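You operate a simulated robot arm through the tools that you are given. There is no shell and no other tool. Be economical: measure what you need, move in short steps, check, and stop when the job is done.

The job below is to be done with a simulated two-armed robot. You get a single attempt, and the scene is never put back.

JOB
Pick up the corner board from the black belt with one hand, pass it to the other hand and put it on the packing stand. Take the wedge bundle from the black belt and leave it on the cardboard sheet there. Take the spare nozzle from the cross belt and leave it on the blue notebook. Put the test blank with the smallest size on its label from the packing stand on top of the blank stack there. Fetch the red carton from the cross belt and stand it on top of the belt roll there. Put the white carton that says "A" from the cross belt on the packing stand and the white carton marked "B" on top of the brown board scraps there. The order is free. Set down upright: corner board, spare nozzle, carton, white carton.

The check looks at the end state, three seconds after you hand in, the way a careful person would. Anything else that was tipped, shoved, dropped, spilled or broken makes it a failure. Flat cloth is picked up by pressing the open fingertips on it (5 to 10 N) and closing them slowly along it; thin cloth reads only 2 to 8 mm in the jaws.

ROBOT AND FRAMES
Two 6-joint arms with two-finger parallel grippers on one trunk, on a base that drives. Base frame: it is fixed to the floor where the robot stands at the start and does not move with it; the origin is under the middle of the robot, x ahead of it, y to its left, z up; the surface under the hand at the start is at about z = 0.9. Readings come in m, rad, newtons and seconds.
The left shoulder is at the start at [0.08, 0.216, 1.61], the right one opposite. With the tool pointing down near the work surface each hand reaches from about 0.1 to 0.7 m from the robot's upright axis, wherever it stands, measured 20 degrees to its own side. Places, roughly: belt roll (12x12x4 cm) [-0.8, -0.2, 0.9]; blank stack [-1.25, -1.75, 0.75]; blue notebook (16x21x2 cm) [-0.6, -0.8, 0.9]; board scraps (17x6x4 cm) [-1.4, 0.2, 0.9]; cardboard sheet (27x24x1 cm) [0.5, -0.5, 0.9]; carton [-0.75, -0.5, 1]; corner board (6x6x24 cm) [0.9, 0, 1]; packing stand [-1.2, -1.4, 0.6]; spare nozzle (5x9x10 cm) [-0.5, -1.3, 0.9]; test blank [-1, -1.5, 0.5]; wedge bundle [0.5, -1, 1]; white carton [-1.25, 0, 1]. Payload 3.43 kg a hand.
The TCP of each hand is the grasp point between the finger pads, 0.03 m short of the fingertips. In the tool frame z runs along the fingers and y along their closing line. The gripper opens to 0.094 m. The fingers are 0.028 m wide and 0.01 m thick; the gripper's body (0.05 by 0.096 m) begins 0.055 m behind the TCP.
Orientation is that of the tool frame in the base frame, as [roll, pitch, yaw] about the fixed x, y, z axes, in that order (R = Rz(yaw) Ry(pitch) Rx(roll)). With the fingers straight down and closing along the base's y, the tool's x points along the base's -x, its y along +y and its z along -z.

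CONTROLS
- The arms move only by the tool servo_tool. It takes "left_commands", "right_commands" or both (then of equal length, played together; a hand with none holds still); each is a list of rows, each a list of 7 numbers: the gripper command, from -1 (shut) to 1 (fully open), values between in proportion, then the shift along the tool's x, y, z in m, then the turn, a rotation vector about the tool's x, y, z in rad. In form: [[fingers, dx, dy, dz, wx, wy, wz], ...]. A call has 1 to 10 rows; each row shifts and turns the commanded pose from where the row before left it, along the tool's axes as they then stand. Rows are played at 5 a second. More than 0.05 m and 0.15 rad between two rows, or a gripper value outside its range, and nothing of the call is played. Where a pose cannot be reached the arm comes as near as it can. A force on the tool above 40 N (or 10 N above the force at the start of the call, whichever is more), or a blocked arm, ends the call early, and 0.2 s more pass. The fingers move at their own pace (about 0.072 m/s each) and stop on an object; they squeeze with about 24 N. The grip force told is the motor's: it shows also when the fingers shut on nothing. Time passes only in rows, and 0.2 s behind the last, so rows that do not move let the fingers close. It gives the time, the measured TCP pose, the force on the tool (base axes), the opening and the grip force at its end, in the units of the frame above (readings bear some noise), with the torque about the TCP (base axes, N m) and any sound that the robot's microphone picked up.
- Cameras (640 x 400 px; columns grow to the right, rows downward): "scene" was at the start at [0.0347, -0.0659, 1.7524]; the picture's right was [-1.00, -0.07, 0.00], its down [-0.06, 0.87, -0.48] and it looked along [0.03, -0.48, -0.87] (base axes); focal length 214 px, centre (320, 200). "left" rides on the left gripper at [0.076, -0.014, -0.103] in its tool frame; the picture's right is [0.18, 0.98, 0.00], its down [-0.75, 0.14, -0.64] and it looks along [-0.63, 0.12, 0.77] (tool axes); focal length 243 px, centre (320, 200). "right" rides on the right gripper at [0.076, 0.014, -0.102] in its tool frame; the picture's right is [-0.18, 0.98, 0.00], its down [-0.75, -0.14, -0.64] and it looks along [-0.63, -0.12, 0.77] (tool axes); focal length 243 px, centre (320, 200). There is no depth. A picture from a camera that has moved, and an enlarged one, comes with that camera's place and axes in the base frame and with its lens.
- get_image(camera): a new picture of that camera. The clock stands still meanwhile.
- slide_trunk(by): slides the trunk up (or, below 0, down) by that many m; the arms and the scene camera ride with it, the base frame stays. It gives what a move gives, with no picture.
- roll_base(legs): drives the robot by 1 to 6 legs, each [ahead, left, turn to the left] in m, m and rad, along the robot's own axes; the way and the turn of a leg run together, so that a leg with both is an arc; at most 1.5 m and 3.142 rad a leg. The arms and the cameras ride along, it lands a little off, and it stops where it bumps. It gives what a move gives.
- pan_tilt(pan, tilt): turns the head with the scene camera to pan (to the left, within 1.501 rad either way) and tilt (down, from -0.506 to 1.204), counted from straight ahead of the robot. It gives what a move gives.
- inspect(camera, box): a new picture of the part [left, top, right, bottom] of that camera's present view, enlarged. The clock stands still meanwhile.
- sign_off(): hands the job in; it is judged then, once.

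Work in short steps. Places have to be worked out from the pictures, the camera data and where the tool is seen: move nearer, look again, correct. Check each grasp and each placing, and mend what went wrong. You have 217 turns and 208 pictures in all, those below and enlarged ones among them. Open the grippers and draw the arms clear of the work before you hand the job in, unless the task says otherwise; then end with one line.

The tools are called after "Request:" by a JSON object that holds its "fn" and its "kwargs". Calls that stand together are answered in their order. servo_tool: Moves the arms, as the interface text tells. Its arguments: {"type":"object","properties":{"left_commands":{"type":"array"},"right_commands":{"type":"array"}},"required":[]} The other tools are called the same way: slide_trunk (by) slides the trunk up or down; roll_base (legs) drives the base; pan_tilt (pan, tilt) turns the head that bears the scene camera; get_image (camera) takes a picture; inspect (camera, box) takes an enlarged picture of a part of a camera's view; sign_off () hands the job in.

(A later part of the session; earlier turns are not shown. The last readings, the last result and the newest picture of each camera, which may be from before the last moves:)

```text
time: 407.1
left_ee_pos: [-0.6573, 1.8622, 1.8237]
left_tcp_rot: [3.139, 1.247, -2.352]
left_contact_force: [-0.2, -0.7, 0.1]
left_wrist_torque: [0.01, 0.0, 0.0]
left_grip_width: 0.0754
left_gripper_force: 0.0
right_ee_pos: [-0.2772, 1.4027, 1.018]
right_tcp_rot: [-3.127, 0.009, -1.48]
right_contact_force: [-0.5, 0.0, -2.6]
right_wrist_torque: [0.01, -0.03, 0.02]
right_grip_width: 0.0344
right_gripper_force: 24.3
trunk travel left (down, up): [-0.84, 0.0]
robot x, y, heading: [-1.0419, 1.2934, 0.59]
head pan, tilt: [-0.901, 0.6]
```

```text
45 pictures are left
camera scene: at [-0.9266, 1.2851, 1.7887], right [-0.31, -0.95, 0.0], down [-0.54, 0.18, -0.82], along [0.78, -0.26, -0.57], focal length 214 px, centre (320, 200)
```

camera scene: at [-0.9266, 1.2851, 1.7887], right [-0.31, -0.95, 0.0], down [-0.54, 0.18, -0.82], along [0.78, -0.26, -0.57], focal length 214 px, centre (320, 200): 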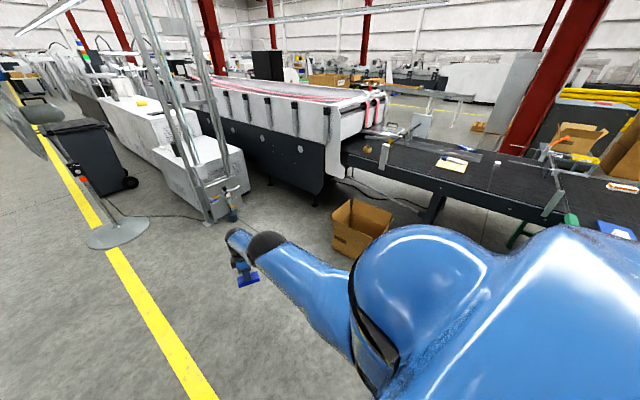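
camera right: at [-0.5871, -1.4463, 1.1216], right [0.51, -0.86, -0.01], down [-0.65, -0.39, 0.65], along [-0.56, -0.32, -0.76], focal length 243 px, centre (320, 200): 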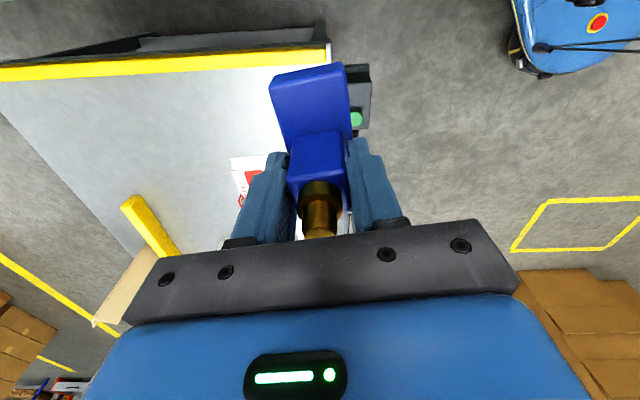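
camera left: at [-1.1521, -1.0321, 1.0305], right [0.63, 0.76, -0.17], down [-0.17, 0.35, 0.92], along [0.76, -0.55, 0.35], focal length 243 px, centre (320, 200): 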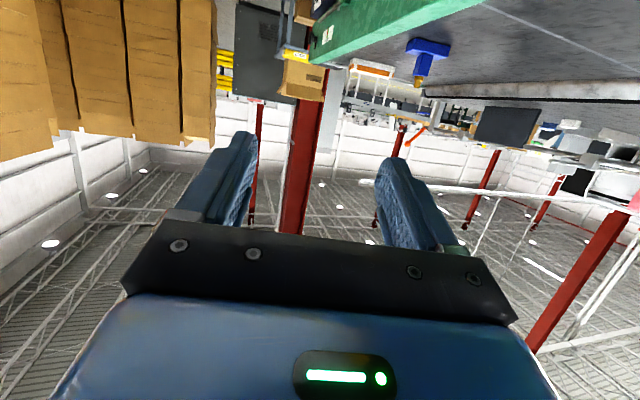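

At the inner aisle's back end. I drive up the aisle a bit and turn so the right arm faces the notebook, with the hand raised.

Request:
{"fn": "roll_base", "kwargs": {"legs": [[0.1, -0.58, 0], [0.03, -0.58, 0], [0, 0, -2.09]]}}

Request:
{"fn": "servo_tool", "kwargs": {"right_commands": [[-1, 0, 0, -0.03, 0, 0, 0], [-1, 0, 0, -0.03, 0, 0, 0]]}}

Request:
{"fn": "pan_tilt", "kwargs": {"pan": -0.5, "tilt": 0.85}}

Request:
{"fn": "get_image", "kwargs": {"camera": "scene"}}

```text
time: 418.3
left_ee_pos: [0.0104, -0.2042, 1.8235]
left_tcp_rot: [-3.14, 1.25, 1.838]
left_contact_force: [-0.2, -0.3, -0.3]
left_wrist_torque: [-0.02, 0.0, 0.0]
left_grip_width: 0.0752
left_gripper_force: 0.2
right_ee_pos: [-0.5769, -0.3034, 1.0196]
right_tcp_rot: [-3.132, 0.009, 2.709]
right_contact_force: [-0.2, 0.1, -2.7]
right_wrist_torque: [-0.02, 0.01, -0.02]
right_grip_width: 0.034
right_gripper_force: 24.1
trunk travel left (down, up): [-0.84, 0.0]
robot x, y, heading: [-0.2882, 0.406, -1.514]
head pan, tilt: [-0.901, 0.6]
```

```text
time: 418.9
left_ee_pos: [0.0102, -0.2044, 1.8242]
left_tcp_rot: [-3.14, 1.25, 1.838]
left_contact_force: [0.0, -1.1, -0.3]
left_wrist_torque: [0.01, 0.04, 0.03]
left_grip_width: 0.0752
left_gripper_force: 0.1
right_ee_pos: [-0.5802, -0.3239, 1.0703]
right_tcp_rot: [-3.131, 0.01, 2.71]
right_contact_force: [0.0, 1.0, -2.6]
right_wrist_torque: [0.04, -0.02, -0.01]
right_grip_width: 0.0344
right_gripper_force: 24.1
right hand out of reach, approached as far as the arm can: row 1, 2
trunk travel left (down, up): [-0.84, 0.0]
robot x, y, heading: [-0.2866, 0.4039, -1.513]
head pan, tilt: [-0.901, 0.6]
```

```text
time: 419.8
left_ee_pos: [0.0102, -0.2044, 1.8237]
left_tcp_rot: [-3.139, 1.249, 1.838]
left_contact_force: [0.4, -1.1, 0.4]
left_wrist_torque: [-0.03, -0.01, -0.03]
left_grip_width: 0.0752
left_gripper_force: 0.0
right_ee_pos: [-0.5797, -0.3233, 1.0704]
right_tcp_rot: [-3.132, 0.008, 2.708]
right_contact_force: [-0.4, -1.3, -2.8]
right_wrist_torque: [0.02, 0.0, 0.0]
right_grip_width: 0.034
right_gripper_force: 23.8
trunk travel left (down, up): [-0.84, 0.0]
robot x, y, heading: [-0.2892, 0.4054, -1.512]
head pan, tilt: [-0.499, 0.85]
```

```text
44 pictures are left
camera scene: at [-0.3215, 0.3053, 1.7679], right [-0.9, 0.43, 0.0], down [0.32, 0.68, -0.66], along [-0.28, -0.6, -0.75], focal length 214 px, centre (320, 200)
```

scene: 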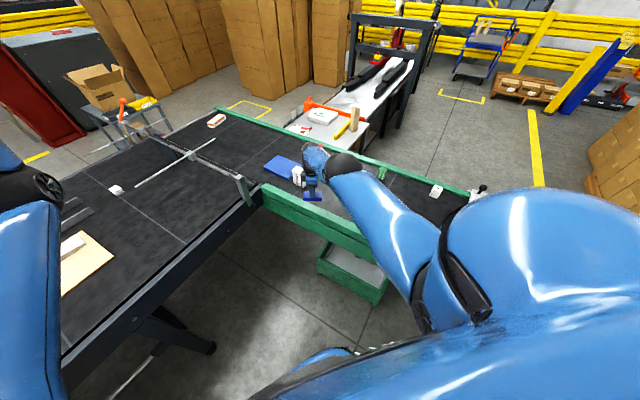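

Nozzle bottom is at about 1.0, above all cartons. I drive up so the hand is near the notebook, then look through the right camera.

Request:
{"fn": "roll_base", "kwargs": {"legs": [[0.47, 0.062, 0]]}}

Request:
{"fn": "get_image", "kwargs": {"camera": "right"}}

Request:
{"fn": "inspect", "kwargs": {"camera": "scene", "box": [220, 120, 420, 280]}}

```text
time: 422.5
left_ee_pos: [0.0966, -0.6546, 1.8269]
left_tcp_rot: [-3.138, 1.253, 1.838]
left_contact_force: [0.1, 0.0, 0.2]
left_wrist_torque: [-0.03, 0.01, 0.01]
left_grip_width: 0.075
left_gripper_force: 0.0
right_ee_pos: [-0.4922, -0.7745, 1.073]
right_tcp_rot: [-3.13, 0.011, 2.709]
right_contact_force: [-0.4, 1.1, -3.2]
right_wrist_torque: [-0.01, 0.01, 0.01]
right_grip_width: 0.034
right_gripper_force: 23.8
trunk travel left (down, up): [-0.84, 0.0]
robot x, y, heading: [-0.2, -0.0449, -1.517]
head pan, tilt: [-0.499, 0.85]
```

```text
43 pictures are left
camera right: at [-0.556, -0.7295, 1.1747], right [0.58, 0.82, -0.01], down [0.62, -0.43, 0.65], along [0.53, -0.38, -0.76], focal length 243 px, centre (320, 200)
```

right: 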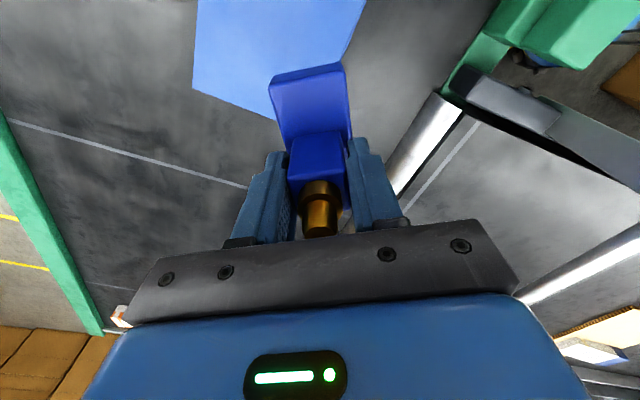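

```text
2.50 times, centred on (320, 200) of scene
camera zoom: at [-0.2339, -0.1448, 1.7682], right [-0.9, 0.43, 0.0], down [0.32, 0.68, -0.66], along [-0.28, -0.6, -0.75], focal length 536 px, centre (320, 200)
```

zoom: 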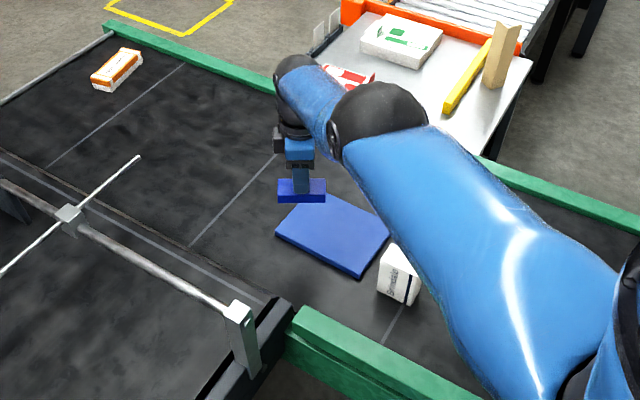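

Notebook centre (-.557,-.764). I shift 6 cm, then lower.

Request:
{"fn": "servo_tool", "kwargs": {"right_commands": [[-1, 0.032, -0.009, 0, 0, 0, 0], [-1, 0.032, -0.009, 0, 0, 0, 0]]}}

Request:
{"fn": "slide_trunk", "kwargs": {"by": -0.11}}

Request:
{"fn": "get_image", "kwargs": {"camera": "right"}}

```text
time: 423.1
left_ee_pos: [0.0937, -0.6563, 1.8265]
left_tcp_rot: [3.139, 1.251, 1.831]
left_contact_force: [-0.8, 0.3, -0.4]
left_wrist_torque: [0.03, -0.01, 0.01]
left_grip_width: 0.0754
left_gripper_force: 0.0
right_ee_pos: [-0.5601, -0.7674, 1.0704]
right_tcp_rot: [-3.13, 0.01, 2.707]
right_contact_force: [0.2, 0.1, -3.8]
right_wrist_torque: [-0.02, -0.06, 0.02]
right_grip_width: 0.0342
right_gripper_force: 23.4
trunk travel left (down, up): [-0.84, 0.0]
robot x, y, heading: [-0.1991, -0.0487, -1.511]
head pan, tilt: [-0.499, 0.85]
```

```text
time: 424.6
left_ee_pos: [0.0972, -0.6588, 1.7146]
left_tcp_rot: [-3.139, 1.251, 1.836]
left_contact_force: [0.6, 1.0, -0.1]
left_wrist_torque: [0.02, 0.03, -0.01]
left_grip_width: 0.0752
left_gripper_force: 0.0
right_ee_pos: [-0.5567, -0.7676, 0.9609]
right_tcp_rot: [-3.131, 0.009, 2.708]
right_contact_force: [0.4, -0.4, -2.9]
right_wrist_torque: [-0.01, 0.02, 0.0]
right_grip_width: 0.0344
right_gripper_force: 23.6
trunk travel left (down, up): [-0.73, 0.11]
robot x, y, heading: [-0.2, -0.0438, -1.512]
head pan, tilt: [-0.499, 0.85]
```

```text
41 pictures are left
camera right: at [-0.6212, -0.7217, 1.0631], right [0.58, 0.82, -0.01], down [0.62, -0.44, 0.65], along [0.53, -0.38, -0.76], focal length 243 px, centre (320, 200)
```

right: 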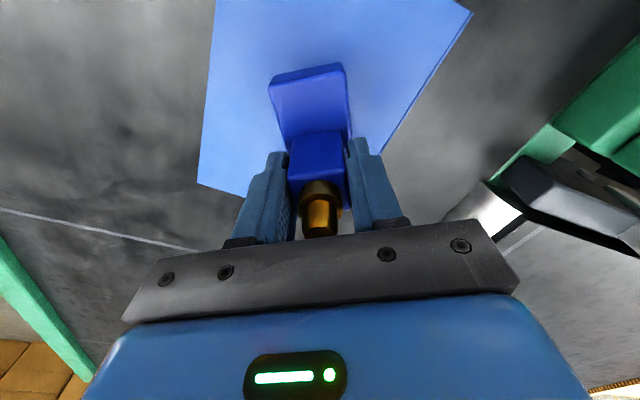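

The footprint projects well inside the notebook. I lower to contact.

Request:
{"fn": "slide_trunk", "kwargs": {"by": -0.025}}

Request:
{"fn": "servo_tool", "kwargs": {"right_commands": [[-1, 0, 0, 0.004, 0, 0, 0], [-1, 0, 0, 0, 0, 0, 0]]}}

```text
time: 425.3
left_ee_pos: [0.0983, -0.659, 1.6894]
left_tcp_rot: [-3.14, 1.25, 1.836]
left_contact_force: [0.2, -0.4, 0.7]
left_wrist_torque: [0.04, -0.01, -0.03]
left_grip_width: 0.0753
left_gripper_force: 0.1
right_ee_pos: [-0.5578, -0.7665, 0.9351]
right_tcp_rot: [-3.132, 0.008, 2.71]
right_contact_force: [-0.5, -0.8, -2.7]
right_wrist_torque: [0.01, 0.05, 0.02]
right_grip_width: 0.0342
right_gripper_force: 24.1
trunk travel left (down, up): [-0.705, 0.135]
robot x, y, heading: [-0.1994, -0.0483, -1.512]
head pan, tilt: [-0.499, 0.85]
```

```text
time: 425.9
left_ee_pos: [0.0968, -0.6584, 1.6891]
left_tcp_rot: [-3.141, 1.25, 1.837]
left_contact_force: [-0.2, 0.2, 0.5]
left_wrist_torque: [-0.01, -0.05, 0.04]
left_grip_width: 0.0753
left_gripper_force: 0.0
right_ee_pos: [-0.5577, -0.7679, 0.9317]
right_tcp_rot: [-3.131, 0.008, 2.709]
right_contact_force: [0.2, 0.5, -2.7]
right_wrist_torque: [0.02, -0.03, 0.0]
right_grip_width: 0.0344
right_gripper_force: 24.0
trunk travel left (down, up): [-0.705, 0.135]
robot x, y, heading: [-0.203, -0.0457, -1.508]
head pan, tilt: [-0.499, 0.85]
```

Not yet touching (still −2.7 N weight). I feel down in small steps.

Request:
{"fn": "servo_tool", "kwargs": {"right_commands": [[-1, 0, 0, 0.005, 0, 0, 0], [-1, 0, 0, 0.005, 0, 0, 0]]}}

Request:
{"fn": "servo_tool", "kwargs": {"right_commands": [[-1, 0, 0, 0.004, 0, 0, 0], [-1, 0, 0, 0.004, 0, 0, 0]]}}

```text
time: 426.5
left_ee_pos: [0.1, -0.6565, 1.691]
left_tcp_rot: [-3.136, 1.252, 1.843]
left_contact_force: [-0.9, 0.2, 0.7]
left_wrist_torque: [0.01, -0.03, 0.0]
left_grip_width: 0.0752
left_gripper_force: 0.1
right_ee_pos: [-0.5549, -0.7638, 0.9286]
right_tcp_rot: [-3.121, 0.011, 2.709]
right_contact_force: [-3.3, -7.4, 22.6]
right_wrist_torque: [0.0, -0.05, 0.0]
right_grip_width: 0.0339
right_gripper_force: 24.0
right hand out of reach, approached as far as the arm can: row 2
trunk travel left (down, up): [-0.705, 0.135]
robot x, y, heading: [-0.1973, -0.0456, -1.51]
head pan, tilt: [-0.499, 0.85]
```

```text
time: 427.1
left_ee_pos: [0.1001, -0.6528, 1.6917]
left_tcp_rot: [-3.133, 1.255, 1.845]
left_contact_force: [0.0, 0.7, 0.1]
left_wrist_torque: [-0.02, 0.01, 0.01]
left_grip_width: 0.075
left_gripper_force: 0.0
right_ee_pos: [-0.5555, -0.7617, 0.9237]
right_tcp_rot: [-3.119, 0.01, 2.709]
right_contact_force: [-4.3, -7.7, 30.7]
right_wrist_torque: [0.24, 0.0, 0.04]
right_grip_width: 0.0344
right_gripper_force: 24.2
trunk travel left (down, up): [-0.705, 0.135]
robot x, y, heading: [-0.1998, -0.0508, -1.512]
head pan, tilt: [-0.499, 0.85]
```

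Firm contact at z≈.929. I ease off, release, and rise straight up.

Request:
{"fn": "servo_tool", "kwargs": {"right_commands": [[-1, 0, 0, -0.007, 0, 0, 0], [-0.6, 0, 0, 0, 0, 0, 0], [-0.1, 0, 0, 0, 0, 0, 0], [0.4, 0, 0, 0, 0, 0, 0], [0.4, 0, 0, 0, 0, 0, 0]]}}

Request:
{"fn": "slide_trunk", "kwargs": {"by": 0.13}}

Request:
{"fn": "get_image", "kwargs": {"camera": "right"}}

```text
time: 428.3
left_ee_pos: [0.0985, -0.6578, 1.6896]
left_tcp_rot: [-3.138, 1.25, 1.84]
left_contact_force: [-0.7, 0.9, 0.2]
left_wrist_torque: [0.0, 0.02, -0.03]
left_grip_width: 0.0752
left_gripper_force: 0.0
right_ee_pos: [-0.5552, -0.7612, 0.922]
right_tcp_rot: [-3.131, 0.009, 2.708]
right_contact_force: [-0.9, -0.7, 3.1]
right_wrist_torque: [0.08, 0.02, 0.01]
right_grip_width: 0.0652
right_gripper_force: 0.0
trunk travel left (down, up): [-0.705, 0.135]
robot x, y, heading: [-0.2019, -0.0506, -1.514]
head pan, tilt: [-0.499, 0.85]
```

```text
time: 429.9
left_ee_pos: [0.0983, -0.6603, 1.8193]
left_tcp_rot: [-3.14, 1.249, 1.838]
left_contact_force: [0.2, 0.4, 0.5]
left_wrist_torque: [-0.01, -0.01, 0.01]
left_grip_width: 0.075
left_gripper_force: 0.1
right_ee_pos: [-0.556, -0.7618, 1.0526]
right_tcp_rot: [-3.132, 0.008, 2.709]
right_contact_force: [-0.4, -0.1, -0.4]
right_wrist_torque: [-0.03, 0.0, 0.0]
right_grip_width: 0.0657
right_gripper_force: 0.0
trunk travel left (down, up): [-0.835, 0.005]
robot x, y, heading: [-0.203, -0.0468, -1.509]
head pan, tilt: [-0.499, 0.85]
```

```text
40 pictures are left
camera right: at [-0.6189, -0.7164, 1.1554], right [0.58, 0.82, -0.01], down [0.62, -0.44, 0.65], along [0.53, -0.38, -0.76], focal length 243 px, centre (320, 200)
```

right: 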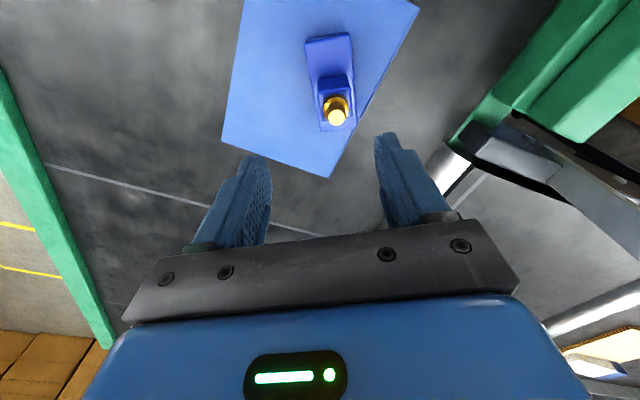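

Nozzle stands on the notebook. The rest is best done from the west side; I back out and drive round there, ending facing the cross belt.

Request:
{"fn": "roll_base", "kwargs": {"legs": [[-0.36, -0.2, 0], [0, 0, 2.1], [0, 1.16, 0], [-1.4, 0, 0], [-0.5, 0, 0], [0, -1.2, 0]]}}

Request:
{"fn": "pan_tilt", "kwargs": {"pan": -0.3, "tilt": 0.75}}

Request:
{"fn": "get_image", "kwargs": {"camera": "scene"}}

```text
time: 457.7
left_ee_pos: [-1.5989, -0.2083, 1.8191]
left_tcp_rot: [-3.136, 1.251, -2.349]
left_contact_force: [-0.3, -1.0, 0.1]
left_wrist_torque: [0.0, 0.02, 0.0]
left_grip_width: 0.0753
left_gripper_force: 0.1
right_ee_pos: [-1.1823, -0.7243, 1.0537]
right_tcp_rot: [-3.13, 0.01, -1.481]
right_contact_force: [0.1, 0.3, 0.0]
right_wrist_torque: [0.0, 0.03, -0.02]
right_grip_width: 0.0656
right_gripper_force: 0.0
trunk travel left (down, up): [-0.835, 0.005]
robot x, y, heading: [-1.9775, -0.7712, 0.58]
head pan, tilt: [-0.499, 0.85]
```

```text
time: 458.4
left_ee_pos: [-1.5974, -0.21, 1.8201]
left_tcp_rot: [-3.138, 1.251, -2.35]
left_contact_force: [0.3, -0.9, -0.3]
left_wrist_torque: [0.02, -0.02, 0.01]
left_grip_width: 0.0754
left_gripper_force: 0.1
right_ee_pos: [-1.1821, -0.7243, 1.0532]
right_tcp_rot: [-3.13, 0.008, -1.48]
right_contact_force: [-0.8, 0.5, -0.3]
right_wrist_torque: [-0.03, 0.01, 0.0]
right_grip_width: 0.066
right_gripper_force: 0.0
trunk travel left (down, up): [-0.835, 0.005]
robot x, y, heading: [-1.9769, -0.7743, 0.576]
head pan, tilt: [-0.3, 0.75]
```

```text
39 pictures are left
camera scene: at [-1.8741, -0.7348, 1.7709], right [0.28, -0.96, 0.0], down [-0.66, -0.19, -0.73], along [0.7, 0.2, -0.68], focal length 214 px, centre (320, 200)
```

scene: 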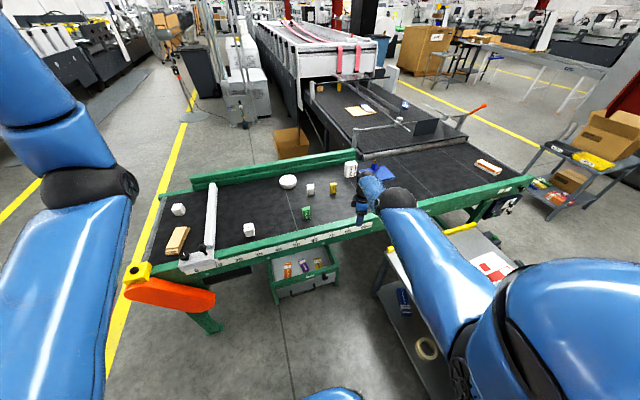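

Full view of the cross belt. I zoom to read the letters and locate all items.

Request:
{"fn": "inspect", "kwargs": {"camera": "scene", "box": [150, 150, 410, 290]}}

Request:
{"fn": "inspect", "kwargs": {"camera": "scene", "box": [160, 195, 270, 255]}}

```text
2.46 times, centred on (280, 220) of scene
camera zoom: at [-1.8741, -0.7348, 1.7709], right [0.28, -0.96, 0.0], down [-0.66, -0.19, -0.73], along [0.7, 0.2, -0.68], focal length 528 px, centre (418, 151)
```

zoom: 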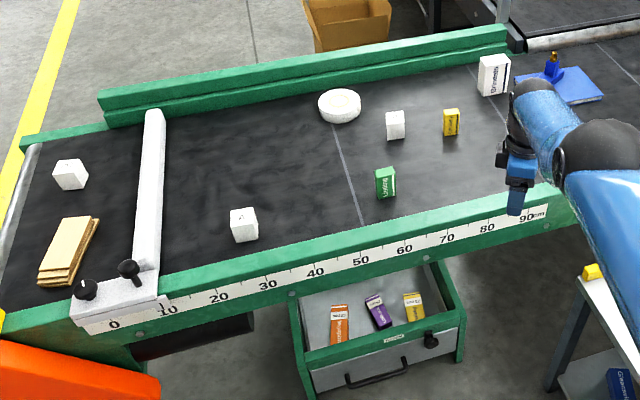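

```text
5.82 times, centred on (215, 225) of scene
camera zoom: at [-1.8741, -0.7348, 1.7709], right [0.28, -0.96, 0.0], down [-0.66, -0.19, -0.73], along [0.7, 0.2, -0.68], focal length 1248 px, centre (931, 54)
```

zoom: 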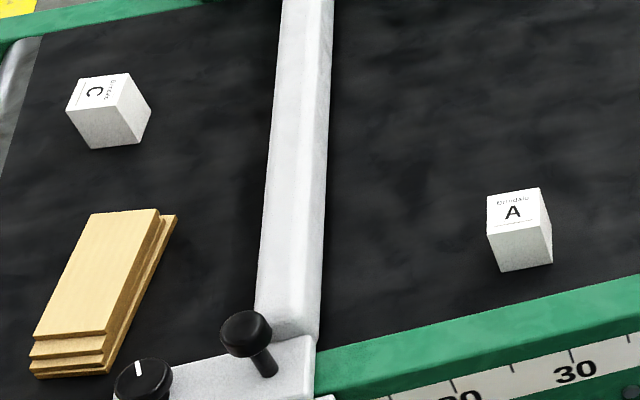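

A sits mid-belt, B by the roll, C near the scraps. First A: I move so the right hand is above it, and align the fingers.

Request:
{"fn": "roll_base", "kwargs": {"legs": [[0, 0.497, 0], [0.217, 0, 0]]}}

Request:
{"fn": "servo_tool", "kwargs": {"right_commands": [[1, 0, 0, 0, 0, 0, -0.127], [1, 0, 0, 0, 0, 0, -0.127], [1, 0, 0, 0, 0, 0, -0.127]]}}

Request:
{"fn": "get_image", "kwargs": {"camera": "right"}}

```text
time: 462.6
left_ee_pos: [-1.6981, 0.3183, 1.8226]
left_tcp_rot: [-3.136, 1.254, -2.346]
left_contact_force: [-0.2, -0.4, 0.1]
left_wrist_torque: [0.0, 0.0, 0.01]
left_grip_width: 0.0753
left_gripper_force: 0.1
right_ee_pos: [-1.2781, -0.1941, 1.0548]
right_tcp_rot: [-3.128, 0.013, -1.483]
right_contact_force: [-0.7, -0.1, 0.2]
right_wrist_torque: [0.02, -0.03, 0.02]
right_grip_width: 0.0657
right_gripper_force: 0.1
trunk travel left (down, up): [-0.835, 0.005]
robot x, y, heading: [-2.0697, -0.2393, 0.583]
head pan, tilt: [-0.3, 0.75]
```

```text
time: 463.4
left_ee_pos: [-1.6929, 0.3199, 1.8211]
left_tcp_rot: [-3.139, 1.253, -2.35]
left_contact_force: [-0.3, -0.1, 0.2]
left_wrist_torque: [-0.01, 0.01, 0.01]
left_grip_width: 0.0751
left_gripper_force: 0.0
right_ee_pos: [-1.276, -0.1939, 1.0546]
right_tcp_rot: [-3.126, 0.004, -1.097]
right_contact_force: [-0.7, 0.3, 0.5]
right_wrist_torque: [0.0, -0.01, 0.01]
right_grip_width: 0.0941
right_gripper_force: 0.1
trunk travel left (down, up): [-0.835, 0.005]
robot x, y, heading: [-2.0715, -0.2401, 0.581]
head pan, tilt: [-0.3, 0.75]
```

```text
36 pictures are left
camera right: at [-1.255, -0.2687, 1.157], right [-0.96, -0.28, -0.01], down [-0.22, 0.73, 0.65], along [-0.17, 0.62, -0.76], focal length 243 px, centre (320, 200)
```

right: 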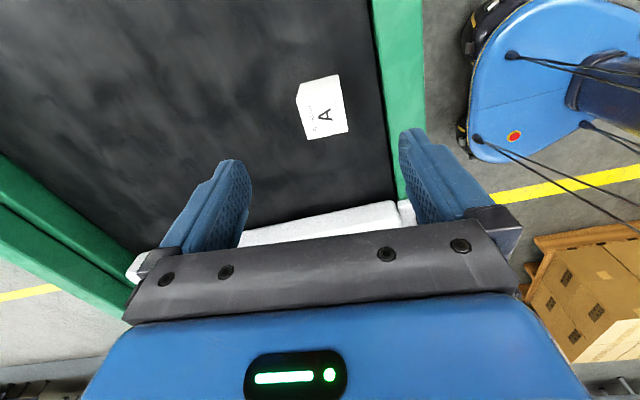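

A is nearly under the hand. Small correction, then lower 17 cm and close.

Request:
{"fn": "servo_tool", "kwargs": {"right_commands": [[1, -0.015, -0.002, 0, 0, 0, -0.12]]}}

Request:
{"fn": "slide_trunk", "kwargs": {"by": -0.172}}

Request:
{"fn": "servo_tool", "kwargs": {"right_commands": [[0.3, 0, 0, 0, 0, 0, 0], [-0.4, 0, 0, 0, 0, 0, 0], [-1, 0, 0, 0, 0, 0, 0], [-1, 0, 0, 0, 0, 0, 0]]}}

```text
time: 463.8
left_ee_pos: [-1.6891, 0.3235, 1.8189]
left_tcp_rot: [-3.138, 1.25, -2.352]
left_contact_force: [-0.3, 0.2, 0.3]
left_wrist_torque: [0.0, 0.02, 0.0]
left_grip_width: 0.075
left_gripper_force: 0.0
right_ee_pos: [-1.2787, -0.1768, 1.0539]
right_tcp_rot: [-3.133, 0.003, -0.979]
right_contact_force: [0.5, 0.2, 1.0]
right_wrist_torque: [-0.01, 0.02, 0.03]
right_grip_width: 0.094
right_gripper_force: 0.0
trunk travel left (down, up): [-0.835, 0.005]
robot x, y, heading: [-2.0704, -0.2403, 0.586]
head pan, tilt: [-0.3, 0.75]
```

```text
time: 465.8
left_ee_pos: [-1.6913, 0.3226, 1.6477]
left_tcp_rot: [-3.139, 1.251, -2.349]
left_contact_force: [-0.7, 0.9, 0.2]
left_wrist_torque: [-0.01, 0.01, 0.01]
left_grip_width: 0.0751
left_gripper_force: 0.1
right_ee_pos: [-1.2799, -0.177, 0.8814]
right_tcp_rot: [-3.127, 0.003, -0.98]
right_contact_force: [0.6, -0.3, -0.2]
right_wrist_torque: [0.02, -0.03, 0.01]
right_grip_width: 0.0938
right_gripper_force: 0.0
trunk travel left (down, up): [-0.663, 0.177]
robot x, y, heading: [-2.0693, -0.2391, 0.582]
head pan, tilt: [-0.3, 0.75]
```

```text
time: 466.8
left_ee_pos: [-1.6912, 0.3214, 1.6491]
left_tcp_rot: [-3.138, 1.251, -2.351]
left_contact_force: [-0.8, 0.1, 0.1]
left_wrist_torque: [0.01, -0.02, -0.01]
left_grip_width: 0.0754
left_gripper_force: 0.2
right_ee_pos: [-1.2797, -0.1777, 0.882]
right_tcp_rot: [-3.129, 0.002, -0.978]
right_contact_force: [0.3, 0.3, 0.4]
right_wrist_torque: [0.03, 0.03, 0.01]
right_grip_width: 0.0491
right_gripper_force: 24.1
trunk travel left (down, up): [-0.663, 0.177]
robot x, y, heading: [-2.0687, -0.2405, 0.581]
head pan, tilt: [-0.3, 0.75]
```

A is held (4.9 cm). I lift, back away, and drive to bring it over the stand's free front-left corner.

Request:
{"fn": "slide_trunk", "kwargs": {"by": 0.17}}

Request:
{"fn": "roll_base", "kwargs": {"legs": [[-0.35, 0, 0], [0, 0, -0.425], [0, -0.486, 0], [0.35, 0, 0]]}}

Request:
{"fn": "pan_tilt", "kwargs": {"pan": -0.5, "tilt": 0.9}}

Request:
{"fn": "get_image", "kwargs": {"camera": "scene"}}

```text
time: 468.7
left_ee_pos: [-1.6916, 0.3232, 1.8183]
left_tcp_rot: [-3.139, 1.252, -2.351]
left_contact_force: [-0.2, -0.6, 0.2]
left_wrist_torque: [-0.01, -0.04, 0.03]
left_grip_width: 0.0749
left_gripper_force: 0.0
right_ee_pos: [-1.2807, -0.1775, 1.0516]
right_tcp_rot: [-3.126, 0.002, -0.981]
right_contact_force: [-0.1, 1.2, 0.0]
right_wrist_torque: [-0.02, 0.02, 0.0]
right_grip_width: 0.0493
right_gripper_force: 23.7
trunk travel left (down, up): [-0.833, 0.007]
robot x, y, heading: [-2.0727, -0.2379, 0.58]
head pan, tilt: [-0.3, 0.75]
```

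```text
time: 476.5
left_ee_pos: [-1.367, -0.5021, 1.8197]
left_tcp_rot: [-3.138, 1.255, -2.775]
left_contact_force: [0.0, -0.9, 0.2]
left_wrist_torque: [-0.03, 0.0, 0.0]
left_grip_width: 0.0749
left_gripper_force: 0.1
right_ee_pos: [-1.1967, -1.1255, 1.0527]
right_tcp_rot: [-3.127, 0.003, -1.406]
right_contact_force: [-0.2, -0.5, 0.2]
right_wrist_torque: [-0.01, -0.02, -0.03]
right_grip_width: 0.0491
right_gripper_force: 23.8
trunk travel left (down, up): [-0.833, 0.007]
robot x, y, heading: [-1.9424, -0.8569, 0.158]
head pan, tilt: [-0.3, 0.75]
```

```text
time: 477.3
left_ee_pos: [-1.3644, -0.5017, 1.8185]
left_tcp_rot: [-3.137, 1.253, -2.775]
left_contact_force: [0.5, 0.0, -0.4]
left_wrist_torque: [-0.02, 0.01, 0.0]
left_grip_width: 0.0751
left_gripper_force: 0.0
right_ee_pos: [-1.1954, -1.1251, 1.0521]
right_tcp_rot: [-3.127, 0.003, -1.405]
right_contact_force: [-0.3, 0.3, 0.2]
right_wrist_torque: [0.0, -0.01, 0.0]
right_grip_width: 0.0491
right_gripper_force: 23.9
trunk travel left (down, up): [-0.833, 0.007]
robot x, y, heading: [-1.9455, -0.858, 0.158]
head pan, tilt: [-0.499, 0.901]
```

```text
35 pictures are left
camera scene: at [-1.8425, -0.8798, 1.7572], right [-0.34, -0.94, 0.0], down [-0.74, 0.26, -0.62], along [0.59, -0.21, -0.78], focal length 214 px, centre (320, 200)
```

scene: 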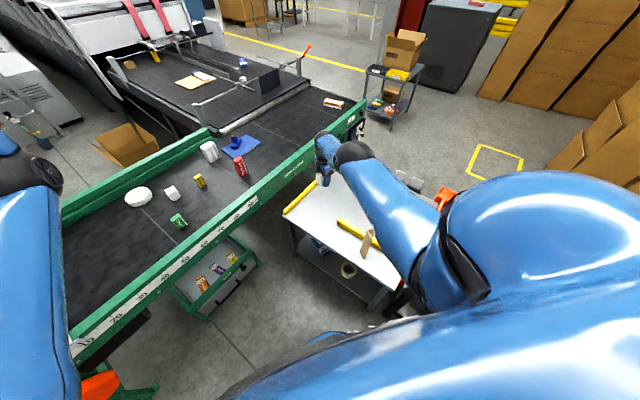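

TCP is above the free corner. I lower 34 cm and check with the right camera.

Request:
{"fn": "slide_trunk", "kwargs": {"by": -0.34}}

Request:
{"fn": "get_image", "kwargs": {"camera": "right"}}

```text
time: 480.6
left_ee_pos: [-1.3631, -0.5013, 1.4789]
left_tcp_rot: [-3.138, 1.253, -2.774]
left_contact_force: [0.5, -0.3, 0.5]
left_wrist_torque: [0.03, -0.01, -0.01]
left_grip_width: 0.0752
left_gripper_force: 0.0
right_ee_pos: [-1.1942, -1.1243, 0.7116]
right_tcp_rot: [-3.127, 0.002, -1.405]
right_contact_force: [-0.5, 0.2, -0.3]
right_wrist_torque: [-0.04, 0.0, -0.02]
right_grip_width: 0.0492
right_gripper_force: 24.2
trunk travel left (down, up): [-0.493, 0.347]
robot x, y, heading: [-1.9396, -0.8595, 0.157]
head pan, tilt: [-0.499, 0.901]
```

```text
34 pictures are left
camera right: at [-1.197, -1.2038, 0.8141], right [-1.0, 0.02, -0.01], down [0.01, 0.76, 0.65], along [0.02, 0.65, -0.76], focal length 243 px, centre (320, 200)
```

right: 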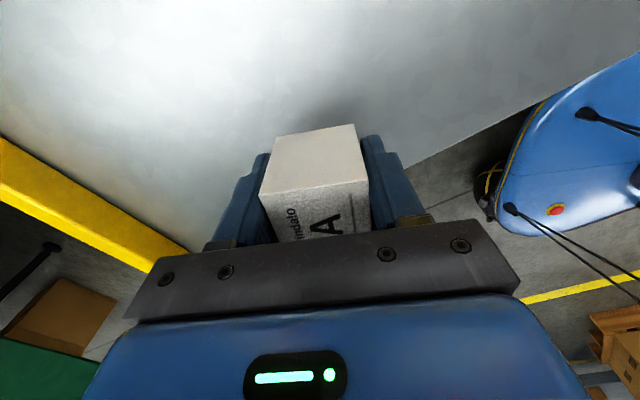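

The landing spot is clear table. I lower to contact.

Request:
{"fn": "slide_trunk", "kwargs": {"by": -0.055}}

Request:
{"fn": "servo_tool", "kwargs": {"right_commands": [[-1, 0, 0, 0.004, 0, 0, 0], [-1, 0, 0, 0.003, 0, 0, 0]]}}

```text
time: 481.6
left_ee_pos: [-1.3631, -0.5, 1.4227]
left_tcp_rot: [-3.141, 1.251, -2.774]
left_contact_force: [0.7, -0.8, -0.4]
left_wrist_torque: [0.0, 0.03, -0.03]
left_grip_width: 0.075
left_gripper_force: 0.1
right_ee_pos: [-1.1946, -1.1261, 0.6553]
right_tcp_rot: [-3.126, 0.005, -1.406]
right_contact_force: [0.5, 0.3, -0.2]
right_wrist_torque: [0.0, -0.01, -0.02]
right_grip_width: 0.0491
right_gripper_force: 23.8
trunk travel left (down, up): [-0.438, 0.402]
robot x, y, heading: [-1.9462, -0.8579, 0.16]
head pan, tilt: [-0.499, 0.901]
```

```text
time: 482.1
left_ee_pos: [-1.365, -0.5002, 1.4237]
left_tcp_rot: [-3.135, 1.252, -2.774]
left_contact_force: [-0.8, 0.5, -0.4]
left_wrist_torque: [-0.01, 0.02, 0.01]
left_grip_width: 0.0752
left_gripper_force: 0.1
right_ee_pos: [-1.1925, -1.1259, 0.6514]
right_tcp_rot: [-3.128, 0.003, -1.406]
right_contact_force: [0.4, -0.1, 7.0]
right_wrist_torque: [0.07, 0.17, 0.01]
right_grip_width: 0.0492
right_gripper_force: 23.4
trunk travel left (down, up): [-0.438, 0.402]
robot x, y, heading: [-1.9411, -0.8555, 0.151]
head pan, tilt: [-0.499, 0.901]
```

A stands on the stand. I release, rise, and drive to bring the hand over B.

Request:
{"fn": "servo_tool", "kwargs": {"right_commands": [[-0.6, 0, 0, -0.002, 0, 0, 0], [0.2, 0, 0, 0, 0, 0, 0], [1, 0, 0, 0, 0, 0, 0], [1, 0, 0, 0, 0, 0, 0]]}}

Request:
{"fn": "slide_trunk", "kwargs": {"by": 0.4}}

Request:
{"fn": "roll_base", "kwargs": {"legs": [[-0.3, 0, 0], [0, 0, 0.425], [0.67, 0.05, 0]]}}

Request:
{"fn": "get_image", "kwargs": {"camera": "right"}}

Request:
{"fn": "get_image", "kwargs": {"camera": "scene"}}

```text
time: 483.1
left_ee_pos: [-1.363, -0.5004, 1.4231]
left_tcp_rot: [-3.14, 1.253, -2.775]
left_contact_force: [0.4, 0.3, 0.2]
left_wrist_torque: [-0.02, -0.01, -0.01]
left_grip_width: 0.075
left_gripper_force: 0.0
right_ee_pos: [-1.1945, -1.1253, 0.6516]
right_tcp_rot: [-3.128, 0.003, -1.404]
right_contact_force: [-0.3, -0.2, 0.8]
right_wrist_torque: [-0.01, -0.01, 0.0]
right_grip_width: 0.094
right_gripper_force: 0.0
trunk travel left (down, up): [-0.438, 0.402]
robot x, y, heading: [-1.9435, -0.8553, 0.16]
head pan, tilt: [-0.499, 0.901]
```

```text
time: 487.0
left_ee_pos: [-1.3625, -0.4997, 1.8227]
left_tcp_rot: [-3.138, 1.252, -2.775]
left_contact_force: [-0.4, -0.6, -1.0]
left_wrist_torque: [0.01, 0.03, 0.02]
left_grip_width: 0.0753
left_gripper_force: 0.1
right_ee_pos: [-1.1935, -1.1246, 1.0514]
right_tcp_rot: [-3.126, 0.004, -1.406]
right_contact_force: [-0.3, -0.3, 0.3]
right_wrist_torque: [-0.01, 0.0, 0.0]
right_grip_width: 0.0938
right_gripper_force: 0.1
trunk travel left (down, up): [-0.838, 0.002]
robot x, y, heading: [-1.9426, -0.859, 0.156]
head pan, tilt: [-0.499, 0.901]
```

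```text
time: 493.6
left_ee_pos: [-1.337, 0.0633, 1.8245]
left_tcp_rot: [-3.14, 1.253, -2.35]
left_contact_force: [0.5, -0.5, -0.6]
left_wrist_torque: [0.01, 0.01, 0.01]
left_grip_width: 0.0753
left_gripper_force: 0.1
right_ee_pos: [-0.9238, -0.4366, 1.0529]
right_tcp_rot: [-3.126, 0.004, -0.979]
right_contact_force: [-0.7, -0.1, -0.2]
right_wrist_torque: [0.02, -0.01, -0.03]
right_grip_width: 0.0938
right_gripper_force: 0.0
trunk travel left (down, up): [-0.838, 0.002]
robot x, y, heading: [-1.7105, -0.4994, 0.58]
head pan, tilt: [-0.499, 0.901]
```

```text
33 pictures are left
camera right: at [-0.8944, -0.5088, 1.1554], right [-0.92, -0.4, -0.01], down [-0.31, 0.7, 0.65], along [-0.25, 0.6, -0.76], focal length 243 px, centre (320, 200)
```

right: 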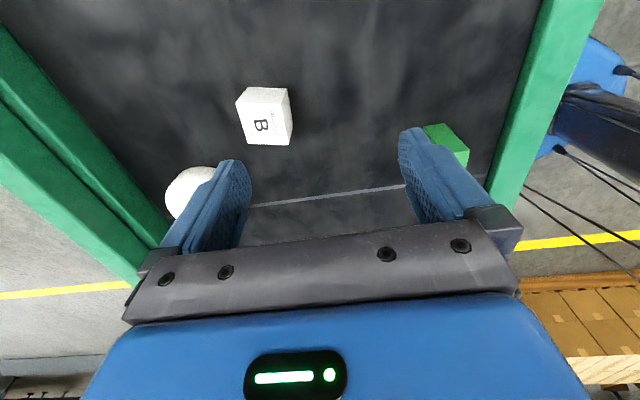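

```text
32 pictures are left
camera scene: at [-1.6159, -0.4794, 1.7622], right [0.08, -1.0, 0.0], down [-0.78, -0.06, -0.62], along [0.62, 0.05, -0.78], focal length 214 px, centre (320, 200)
```

scene: 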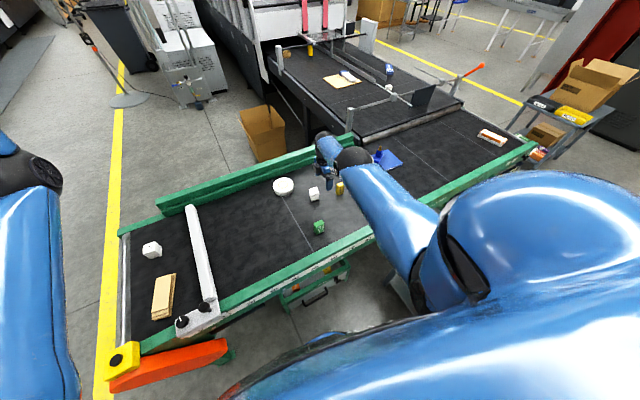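

B read clearly. I close in 4 cm and correct the rest by arm, then lower.

Request:
{"fn": "roll_base", "kwargs": {"legs": [[0.04, 0, 0]]}}

Request:
{"fn": "servo_tool", "kwargs": {"right_commands": [[1, -0.012, -0.013, 0, 0, 0, 0], [1, -0.012, -0.013, 0, 0, 0, 0]]}}

Request:
{"fn": "slide_trunk", "kwargs": {"by": -0.09}}

Request:
{"fn": "get_image", "kwargs": {"camera": "right"}}

```text
time: 494.4
left_ee_pos: [-1.3114, 0.0792, 1.8267]
left_tcp_rot: [-3.133, 1.261, -2.345]
left_contact_force: [-0.5, 0.5, 0.0]
left_wrist_torque: [-0.01, 0.02, -0.06]
left_grip_width: 0.0751
left_gripper_force: 0.0
right_ee_pos: [-0.8951, -0.4165, 1.0567]
right_tcp_rot: [-3.12, 0.004, -0.979]
right_contact_force: [-0.2, -0.1, 0.3]
right_wrist_torque: [0.07, -0.03, 0.0]
right_grip_width: 0.0937
right_gripper_force: 0.0
trunk travel left (down, up): [-0.838, 0.002]
robot x, y, heading: [-1.6806, -0.4744, 0.579]
head pan, tilt: [-0.499, 0.901]
```

```text
time: 495.1
left_ee_pos: [-1.2966, 0.0901, 1.821]
left_tcp_rot: [-3.137, 1.25, -2.349]
left_contact_force: [-0.2, -0.1, -0.3]
left_wrist_torque: [0.04, 0.0, -0.05]
left_grip_width: 0.0752
left_gripper_force: 0.2
right_ee_pos: [-0.8966, -0.3821, 1.0571]
right_tcp_rot: [-3.131, 0.002, -0.979]
right_contact_force: [0.7, -0.3, -0.9]
right_wrist_torque: [0.02, 0.02, -0.02]
right_grip_width: 0.0939
right_gripper_force: 0.1
right hand out of reach, approached as far as the arm can: row 1, 2
trunk travel left (down, up): [-0.838, 0.002]
robot x, y, heading: [-1.6784, -0.4807, 0.584]
head pan, tilt: [-0.499, 0.901]
```

```text
time: 496.3
left_ee_pos: [-1.3006, 0.0866, 1.7332]
left_tcp_rot: [-3.138, 1.253, -2.349]
left_contact_force: [0.4, 0.6, 0.1]
left_wrist_torque: [-0.01, 0.0, 0.0]
left_grip_width: 0.0752
left_gripper_force: 0.1
right_ee_pos: [-0.8968, -0.3845, 0.9684]
right_tcp_rot: [-3.129, 0.005, -0.979]
right_contact_force: [0.0, 0.6, 0.1]
right_wrist_torque: [0.04, 0.01, 0.01]
right_grip_width: 0.094
right_gripper_force: 0.0
trunk travel left (down, up): [-0.748, 0.092]
robot x, y, heading: [-1.6783, -0.475, 0.581]
head pan, tilt: [-0.499, 0.901]
```

```text
31 pictures are left
camera right: at [-0.8677, -0.4574, 1.0709], right [-0.92, -0.4, -0.01], down [-0.31, 0.7, 0.65], along [-0.25, 0.6, -0.76], focal length 243 px, centre (320, 200)
```

right: 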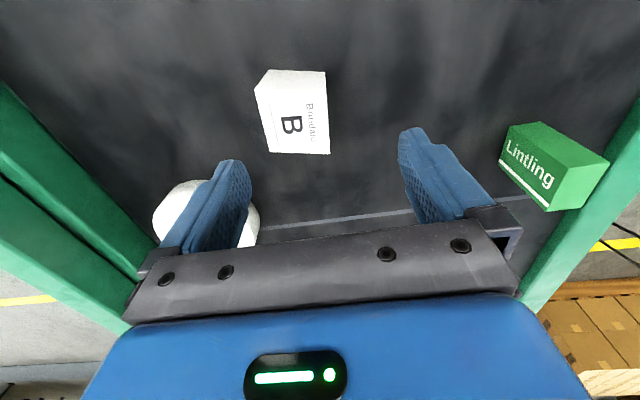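

Slight correction (1.6 cm, 1.3 cm), lower to z≈.88 and close.

Request:
{"fn": "servo_tool", "kwargs": {"right_commands": [[1, 0.016, -0.0135, 0, 0, 0, 0], [1, 0, 0, 0, 0, 0, 0]]}}

Request:
{"fn": "slide_trunk", "kwargs": {"by": -0.086}}

Request:
{"fn": "servo_tool", "kwargs": {"right_commands": [[0.3, 0, 0, 0, 0, 0, 0], [-0.4, 0, 0, 0, 0, 0, 0], [-1, 0, 0, 0, 0, 0, 0], [-1, 0, 0, 0, 0, 0, 0]]}}

Request:
{"fn": "get_image", "kwargs": {"camera": "right"}}

```text
time: 496.9
left_ee_pos: [-1.3009, 0.0858, 1.732]
left_tcp_rot: [-3.138, 1.252, -2.347]
left_contact_force: [-0.7, -0.9, -0.1]
left_wrist_torque: [-0.03, 0.01, -0.02]
left_grip_width: 0.0751
left_gripper_force: 0.0
right_ee_pos: [-0.895, -0.3901, 0.9705]
right_tcp_rot: [-3.128, 0.003, -0.979]
right_contact_force: [-0.6, -0.9, -0.4]
right_wrist_torque: [0.0, 0.01, 0.03]
right_grip_width: 0.0939
right_gripper_force: 0.1
right hand out of reach, approached as far as the arm can: row 1
trunk travel left (down, up): [-0.748, 0.092]
robot x, y, heading: [-1.6823, -0.4789, 0.58]
head pan, tilt: [-0.499, 0.901]
```

```text
time: 498.1
left_ee_pos: [-1.3005, 0.0851, 1.6474]
left_tcp_rot: [-3.137, 1.252, -2.351]
left_contact_force: [-0.1, -0.1, -0.1]
left_wrist_torque: [-0.02, 0.03, 0.01]
left_grip_width: 0.0755
left_gripper_force: 0.0
right_ee_pos: [-0.8948, -0.3898, 0.8841]
right_tcp_rot: [-3.128, 0.003, -0.978]
right_contact_force: [-1.0, 0.2, 0.4]
right_wrist_torque: [-0.02, 0.04, -0.02]
right_grip_width: 0.0944
right_gripper_force: 0.1
trunk travel left (down, up): [-0.662, 0.178]
robot x, y, heading: [-1.6806, -0.4808, 0.585]
head pan, tilt: [-0.499, 0.901]
```

```text
time: 499.1
left_ee_pos: [-1.302, 0.086, 1.6482]
left_tcp_rot: [-3.136, 1.253, -2.348]
left_contact_force: [-0.5, -0.8, -0.4]
left_wrist_torque: [-0.02, -0.03, 0.02]
left_grip_width: 0.0751
left_gripper_force: 0.0
right_ee_pos: [-0.8956, -0.3898, 0.886]
right_tcp_rot: [-3.127, 0.0, -0.98]
right_contact_force: [0.3, 0.0, 1.4]
right_wrist_torque: [0.01, -0.04, 0.04]
right_grip_width: 0.0492
right_gripper_force: 24.0
trunk travel left (down, up): [-0.662, 0.178]
robot x, y, heading: [-1.6827, -0.4808, 0.584]
head pan, tilt: [-0.499, 0.901]
```

```text
30 pictures are left
camera right: at [-0.865, -0.4632, 0.9882], right [-0.92, -0.4, -0.01], down [-0.31, 0.7, 0.65], along [-0.25, 0.6, -0.76], focal length 243 px, centre (320, 200)
```

right: 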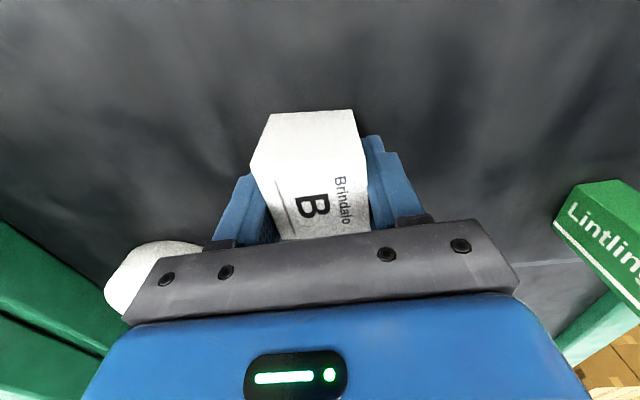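

B is held. I lift, back clear of the rail, go left past the knobs, and come in over the scraps.

Request:
{"fn": "slide_trunk", "kwargs": {"by": 0.176}}

Request:
{"fn": "roll_base", "kwargs": {"legs": [[-0.55, 0, 0], [0, 0.753, 0], [0.33, 0, 0]]}}

Request:
{"fn": "pan_tilt", "kwargs": {"pan": -0.4, "tilt": 0.9}}

Request:
{"fn": "get_image", "kwargs": {"camera": "right"}}

Request:
{"fn": "get_image", "kwargs": {"camera": "scene"}}

```text
time: 501.1
left_ee_pos: [-1.3019, 0.0857, 1.824]
left_tcp_rot: [-3.137, 1.253, -2.349]
left_contact_force: [0.8, 0.0, 0.1]
left_wrist_torque: [-0.03, -0.01, -0.03]
left_grip_width: 0.0754
left_gripper_force: 0.0
right_ee_pos: [-0.8941, -0.3904, 1.0611]
right_tcp_rot: [-3.13, 0.004, -0.98]
right_contact_force: [0.1, 0.1, 0.2]
right_wrist_torque: [0.01, 0.02, -0.03]
right_grip_width: 0.0492
right_gripper_force: 23.6
trunk travel left (down, up): [-0.838, 0.002]
robot x, y, heading: [-1.6804, -0.4764, 0.582]
head pan, tilt: [-0.499, 0.901]
```

```text
time: 509.7
left_ee_pos: [-1.9043, 0.5988, 1.8247]
left_tcp_rot: [-3.134, 1.256, -2.341]
left_contact_force: [-0.4, -0.3, 0.3]
left_wrist_torque: [-0.02, 0.01, 0.0]
left_grip_width: 0.0753
left_gripper_force: 0.0
right_ee_pos: [-1.4927, 0.124, 1.0623]
right_tcp_rot: [-3.126, 0.002, -0.973]
right_contact_force: [0.5, 1.1, 0.0]
right_wrist_torque: [0.03, 0.01, -0.01]
right_grip_width: 0.0491
right_gripper_force: 23.5
trunk travel left (down, up): [-0.838, 0.002]
robot x, y, heading: [-2.2753, 0.034, 0.589]
head pan, tilt: [-0.499, 0.901]
```

```text
time: 510.4
left_ee_pos: [-1.9016, 0.5995, 1.8253]
left_tcp_rot: [-3.137, 1.256, -2.341]
left_contact_force: [0.5, -0.2, 0.4]
left_wrist_torque: [0.03, 0.02, -0.02]
left_grip_width: 0.0752
left_gripper_force: 0.2
right_ee_pos: [-1.4917, 0.1259, 1.0625]
right_tcp_rot: [-3.128, 0.004, -0.974]
right_contact_force: [-1.0, -0.2, -0.4]
right_wrist_torque: [-0.01, 0.0, 0.03]
right_grip_width: 0.0488
right_gripper_force: 24.0
trunk travel left (down, up): [-0.838, 0.002]
robot x, y, heading: [-2.2756, 0.035, 0.586]
head pan, tilt: [-0.4, 0.901]
```

```text
29 pictures are left
camera right: at [-1.4614, 0.054, 1.1649], right [-0.92, -0.4, -0.01], down [-0.31, 0.7, 0.65], along [-0.25, 0.6, -0.76], focal length 243 px, centre (320, 200)
```

right: 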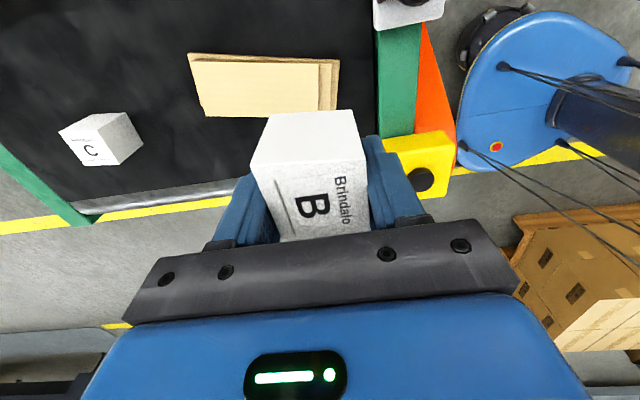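

```text
28 pictures are left
camera scene: at [-2.1785, 0.064, 1.7622], right [0.19, -0.98, 0.0], down [-0.77, -0.15, -0.62], along [0.61, 0.12, -0.78], focal length 214 px, centre (320, 200)
```

scene: 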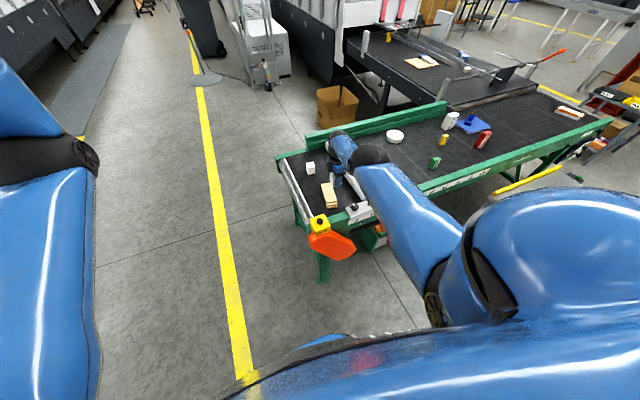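

Scraps' top board: centre about (-1.426,.155), axis 23°. I align the yaw and drive in 7 cm.

Request:
{"fn": "roll_base", "kwargs": {"legs": [[0.071, -0.012, 0]]}}

Request:
{"fn": "servo_tool", "kwargs": {"right_commands": [[-1, 0, 0, 0, 0, 0, 0.1], [-1, 0, 0, 0, 0, 0, 0.09]]}}

Request:
{"fn": "slide_trunk", "kwargs": {"by": -0.09}}

Request:
{"fn": "get_image", "kwargs": {"camera": "right"}}

```text
time: 511.4
left_ee_pos: [-1.8494, 0.6183, 1.832]
left_tcp_rot: [-3.128, 1.268, -2.336]
left_contact_force: [-0.7, -1.1, 0.2]
left_wrist_torque: [-0.05, 0.01, -0.01]
left_grip_width: 0.0754
left_gripper_force: 0.2
right_ee_pos: [-1.4335, 0.1475, 1.0693]
right_tcp_rot: [-3.119, 0.002, -0.979]
right_contact_force: [-0.1, -0.8, 0.9]
right_wrist_torque: [0.07, -0.05, -0.01]
right_grip_width: 0.0492
right_gripper_force: 24.6
trunk travel left (down, up): [-0.838, 0.002]
robot x, y, heading: [-2.2119, 0.064, 0.583]
head pan, tilt: [-0.4, 0.901]
```

```text
time: 512.0
left_ee_pos: [-1.8284, 0.6315, 1.8223]
left_tcp_rot: [-3.14, 1.253, -2.349]
left_contact_force: [0.1, -0.1, 0.7]
left_wrist_torque: [0.04, -0.03, 0.04]
left_grip_width: 0.0755
left_gripper_force: 0.1
right_ee_pos: [-1.4201, 0.1555, 1.0592]
right_tcp_rot: [-3.132, 0.006, -1.167]
right_contact_force: [-0.1, 0.3, 0.4]
right_wrist_torque: [-0.02, 0.0, 0.03]
right_grip_width: 0.0492
right_gripper_force: 23.5
trunk travel left (down, up): [-0.838, 0.002]
robot x, y, heading: [-2.206, 0.068, 0.586]
head pan, tilt: [-0.4, 0.901]
```

```text
time: 513.2
left_ee_pos: [-1.8336, 0.6295, 1.7351]
left_tcp_rot: [-3.137, 1.254, -2.345]
left_contact_force: [-0.4, -0.6, 0.0]
left_wrist_torque: [-0.03, 0.04, 0.03]
left_grip_width: 0.0754
left_gripper_force: 0.0
right_ee_pos: [-1.423, 0.1534, 0.9707]
right_tcp_rot: [-3.13, 0.004, -1.167]
right_contact_force: [-0.3, -0.6, -0.5]
right_wrist_torque: [-0.01, -0.02, 0.05]
right_grip_width: 0.049
right_gripper_force: 23.6
trunk travel left (down, up): [-0.748, 0.092]
robot x, y, heading: [-2.2111, 0.0634, 0.587]
head pan, tilt: [-0.4, 0.901]
```

```text
27 pictures are left
camera right: at [-1.4081, 0.0767, 1.0736], right [-0.98, -0.22, -0.01], down [-0.17, 0.74, 0.65], along [-0.13, 0.63, -0.76], focal length 243 px, centre (320, 200)
```

right: 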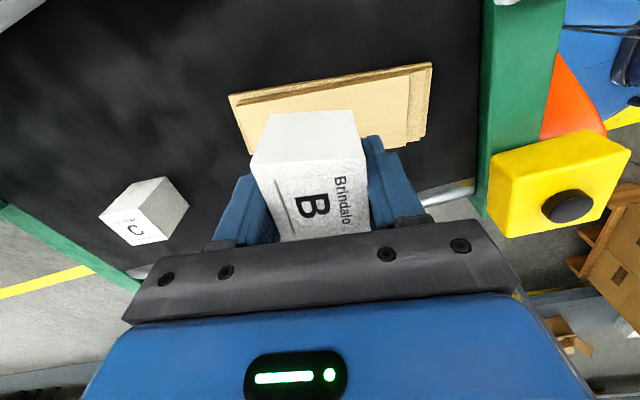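

By exact projection B is centred on the top board within 5 mm. I lower and feel for contact.

Request:
{"fn": "slide_trunk", "kwargs": {"by": -0.038}}

Request:
{"fn": "servo_tool", "kwargs": {"right_commands": [[-1, 0.002, 0, 0.004, 0, 0, 0], [-1, 0, 0, 0.003, 0, 0, 0]]}}

```text
time: 514.1
left_ee_pos: [-1.8347, 0.6272, 1.6972]
left_tcp_rot: [-3.136, 1.256, -2.344]
left_contact_force: [-0.4, -0.3, -0.9]
left_wrist_torque: [-0.01, -0.02, -0.01]
left_grip_width: 0.0752
left_gripper_force: 0.1
right_ee_pos: [-1.4247, 0.1536, 0.9329]
right_tcp_rot: [-3.13, 0.007, -1.168]
right_contact_force: [0.1, 0.2, -0.4]
right_wrist_torque: [-0.03, -0.02, -0.02]
right_grip_width: 0.049
right_gripper_force: 24.5
trunk travel left (down, up): [-0.71, 0.13]
robot x, y, heading: [-2.2127, 0.0616, 0.583]
head pan, tilt: [-0.4, 0.901]
```

```text
time: 514.7
left_ee_pos: [-1.8347, 0.6281, 1.6971]
left_tcp_rot: [-3.135, 1.258, -2.343]
left_contact_force: [-0.3, 0.2, 0.4]
left_wrist_torque: [-0.02, 0.02, 0.01]
left_grip_width: 0.0754
left_gripper_force: 0.0
right_ee_pos: [-1.4237, 0.1508, 0.9265]
right_tcp_rot: [-3.13, 0.005, -1.167]
right_contact_force: [-0.1, 0.3, -0.6]
right_wrist_torque: [0.01, -0.01, -0.03]
right_grip_width: 0.0492
right_gripper_force: 23.8
trunk travel left (down, up): [-0.71, 0.13]
robot x, y, heading: [-2.2117, 0.066, 0.585]
head pan, tilt: [-0.4, 0.901]
```

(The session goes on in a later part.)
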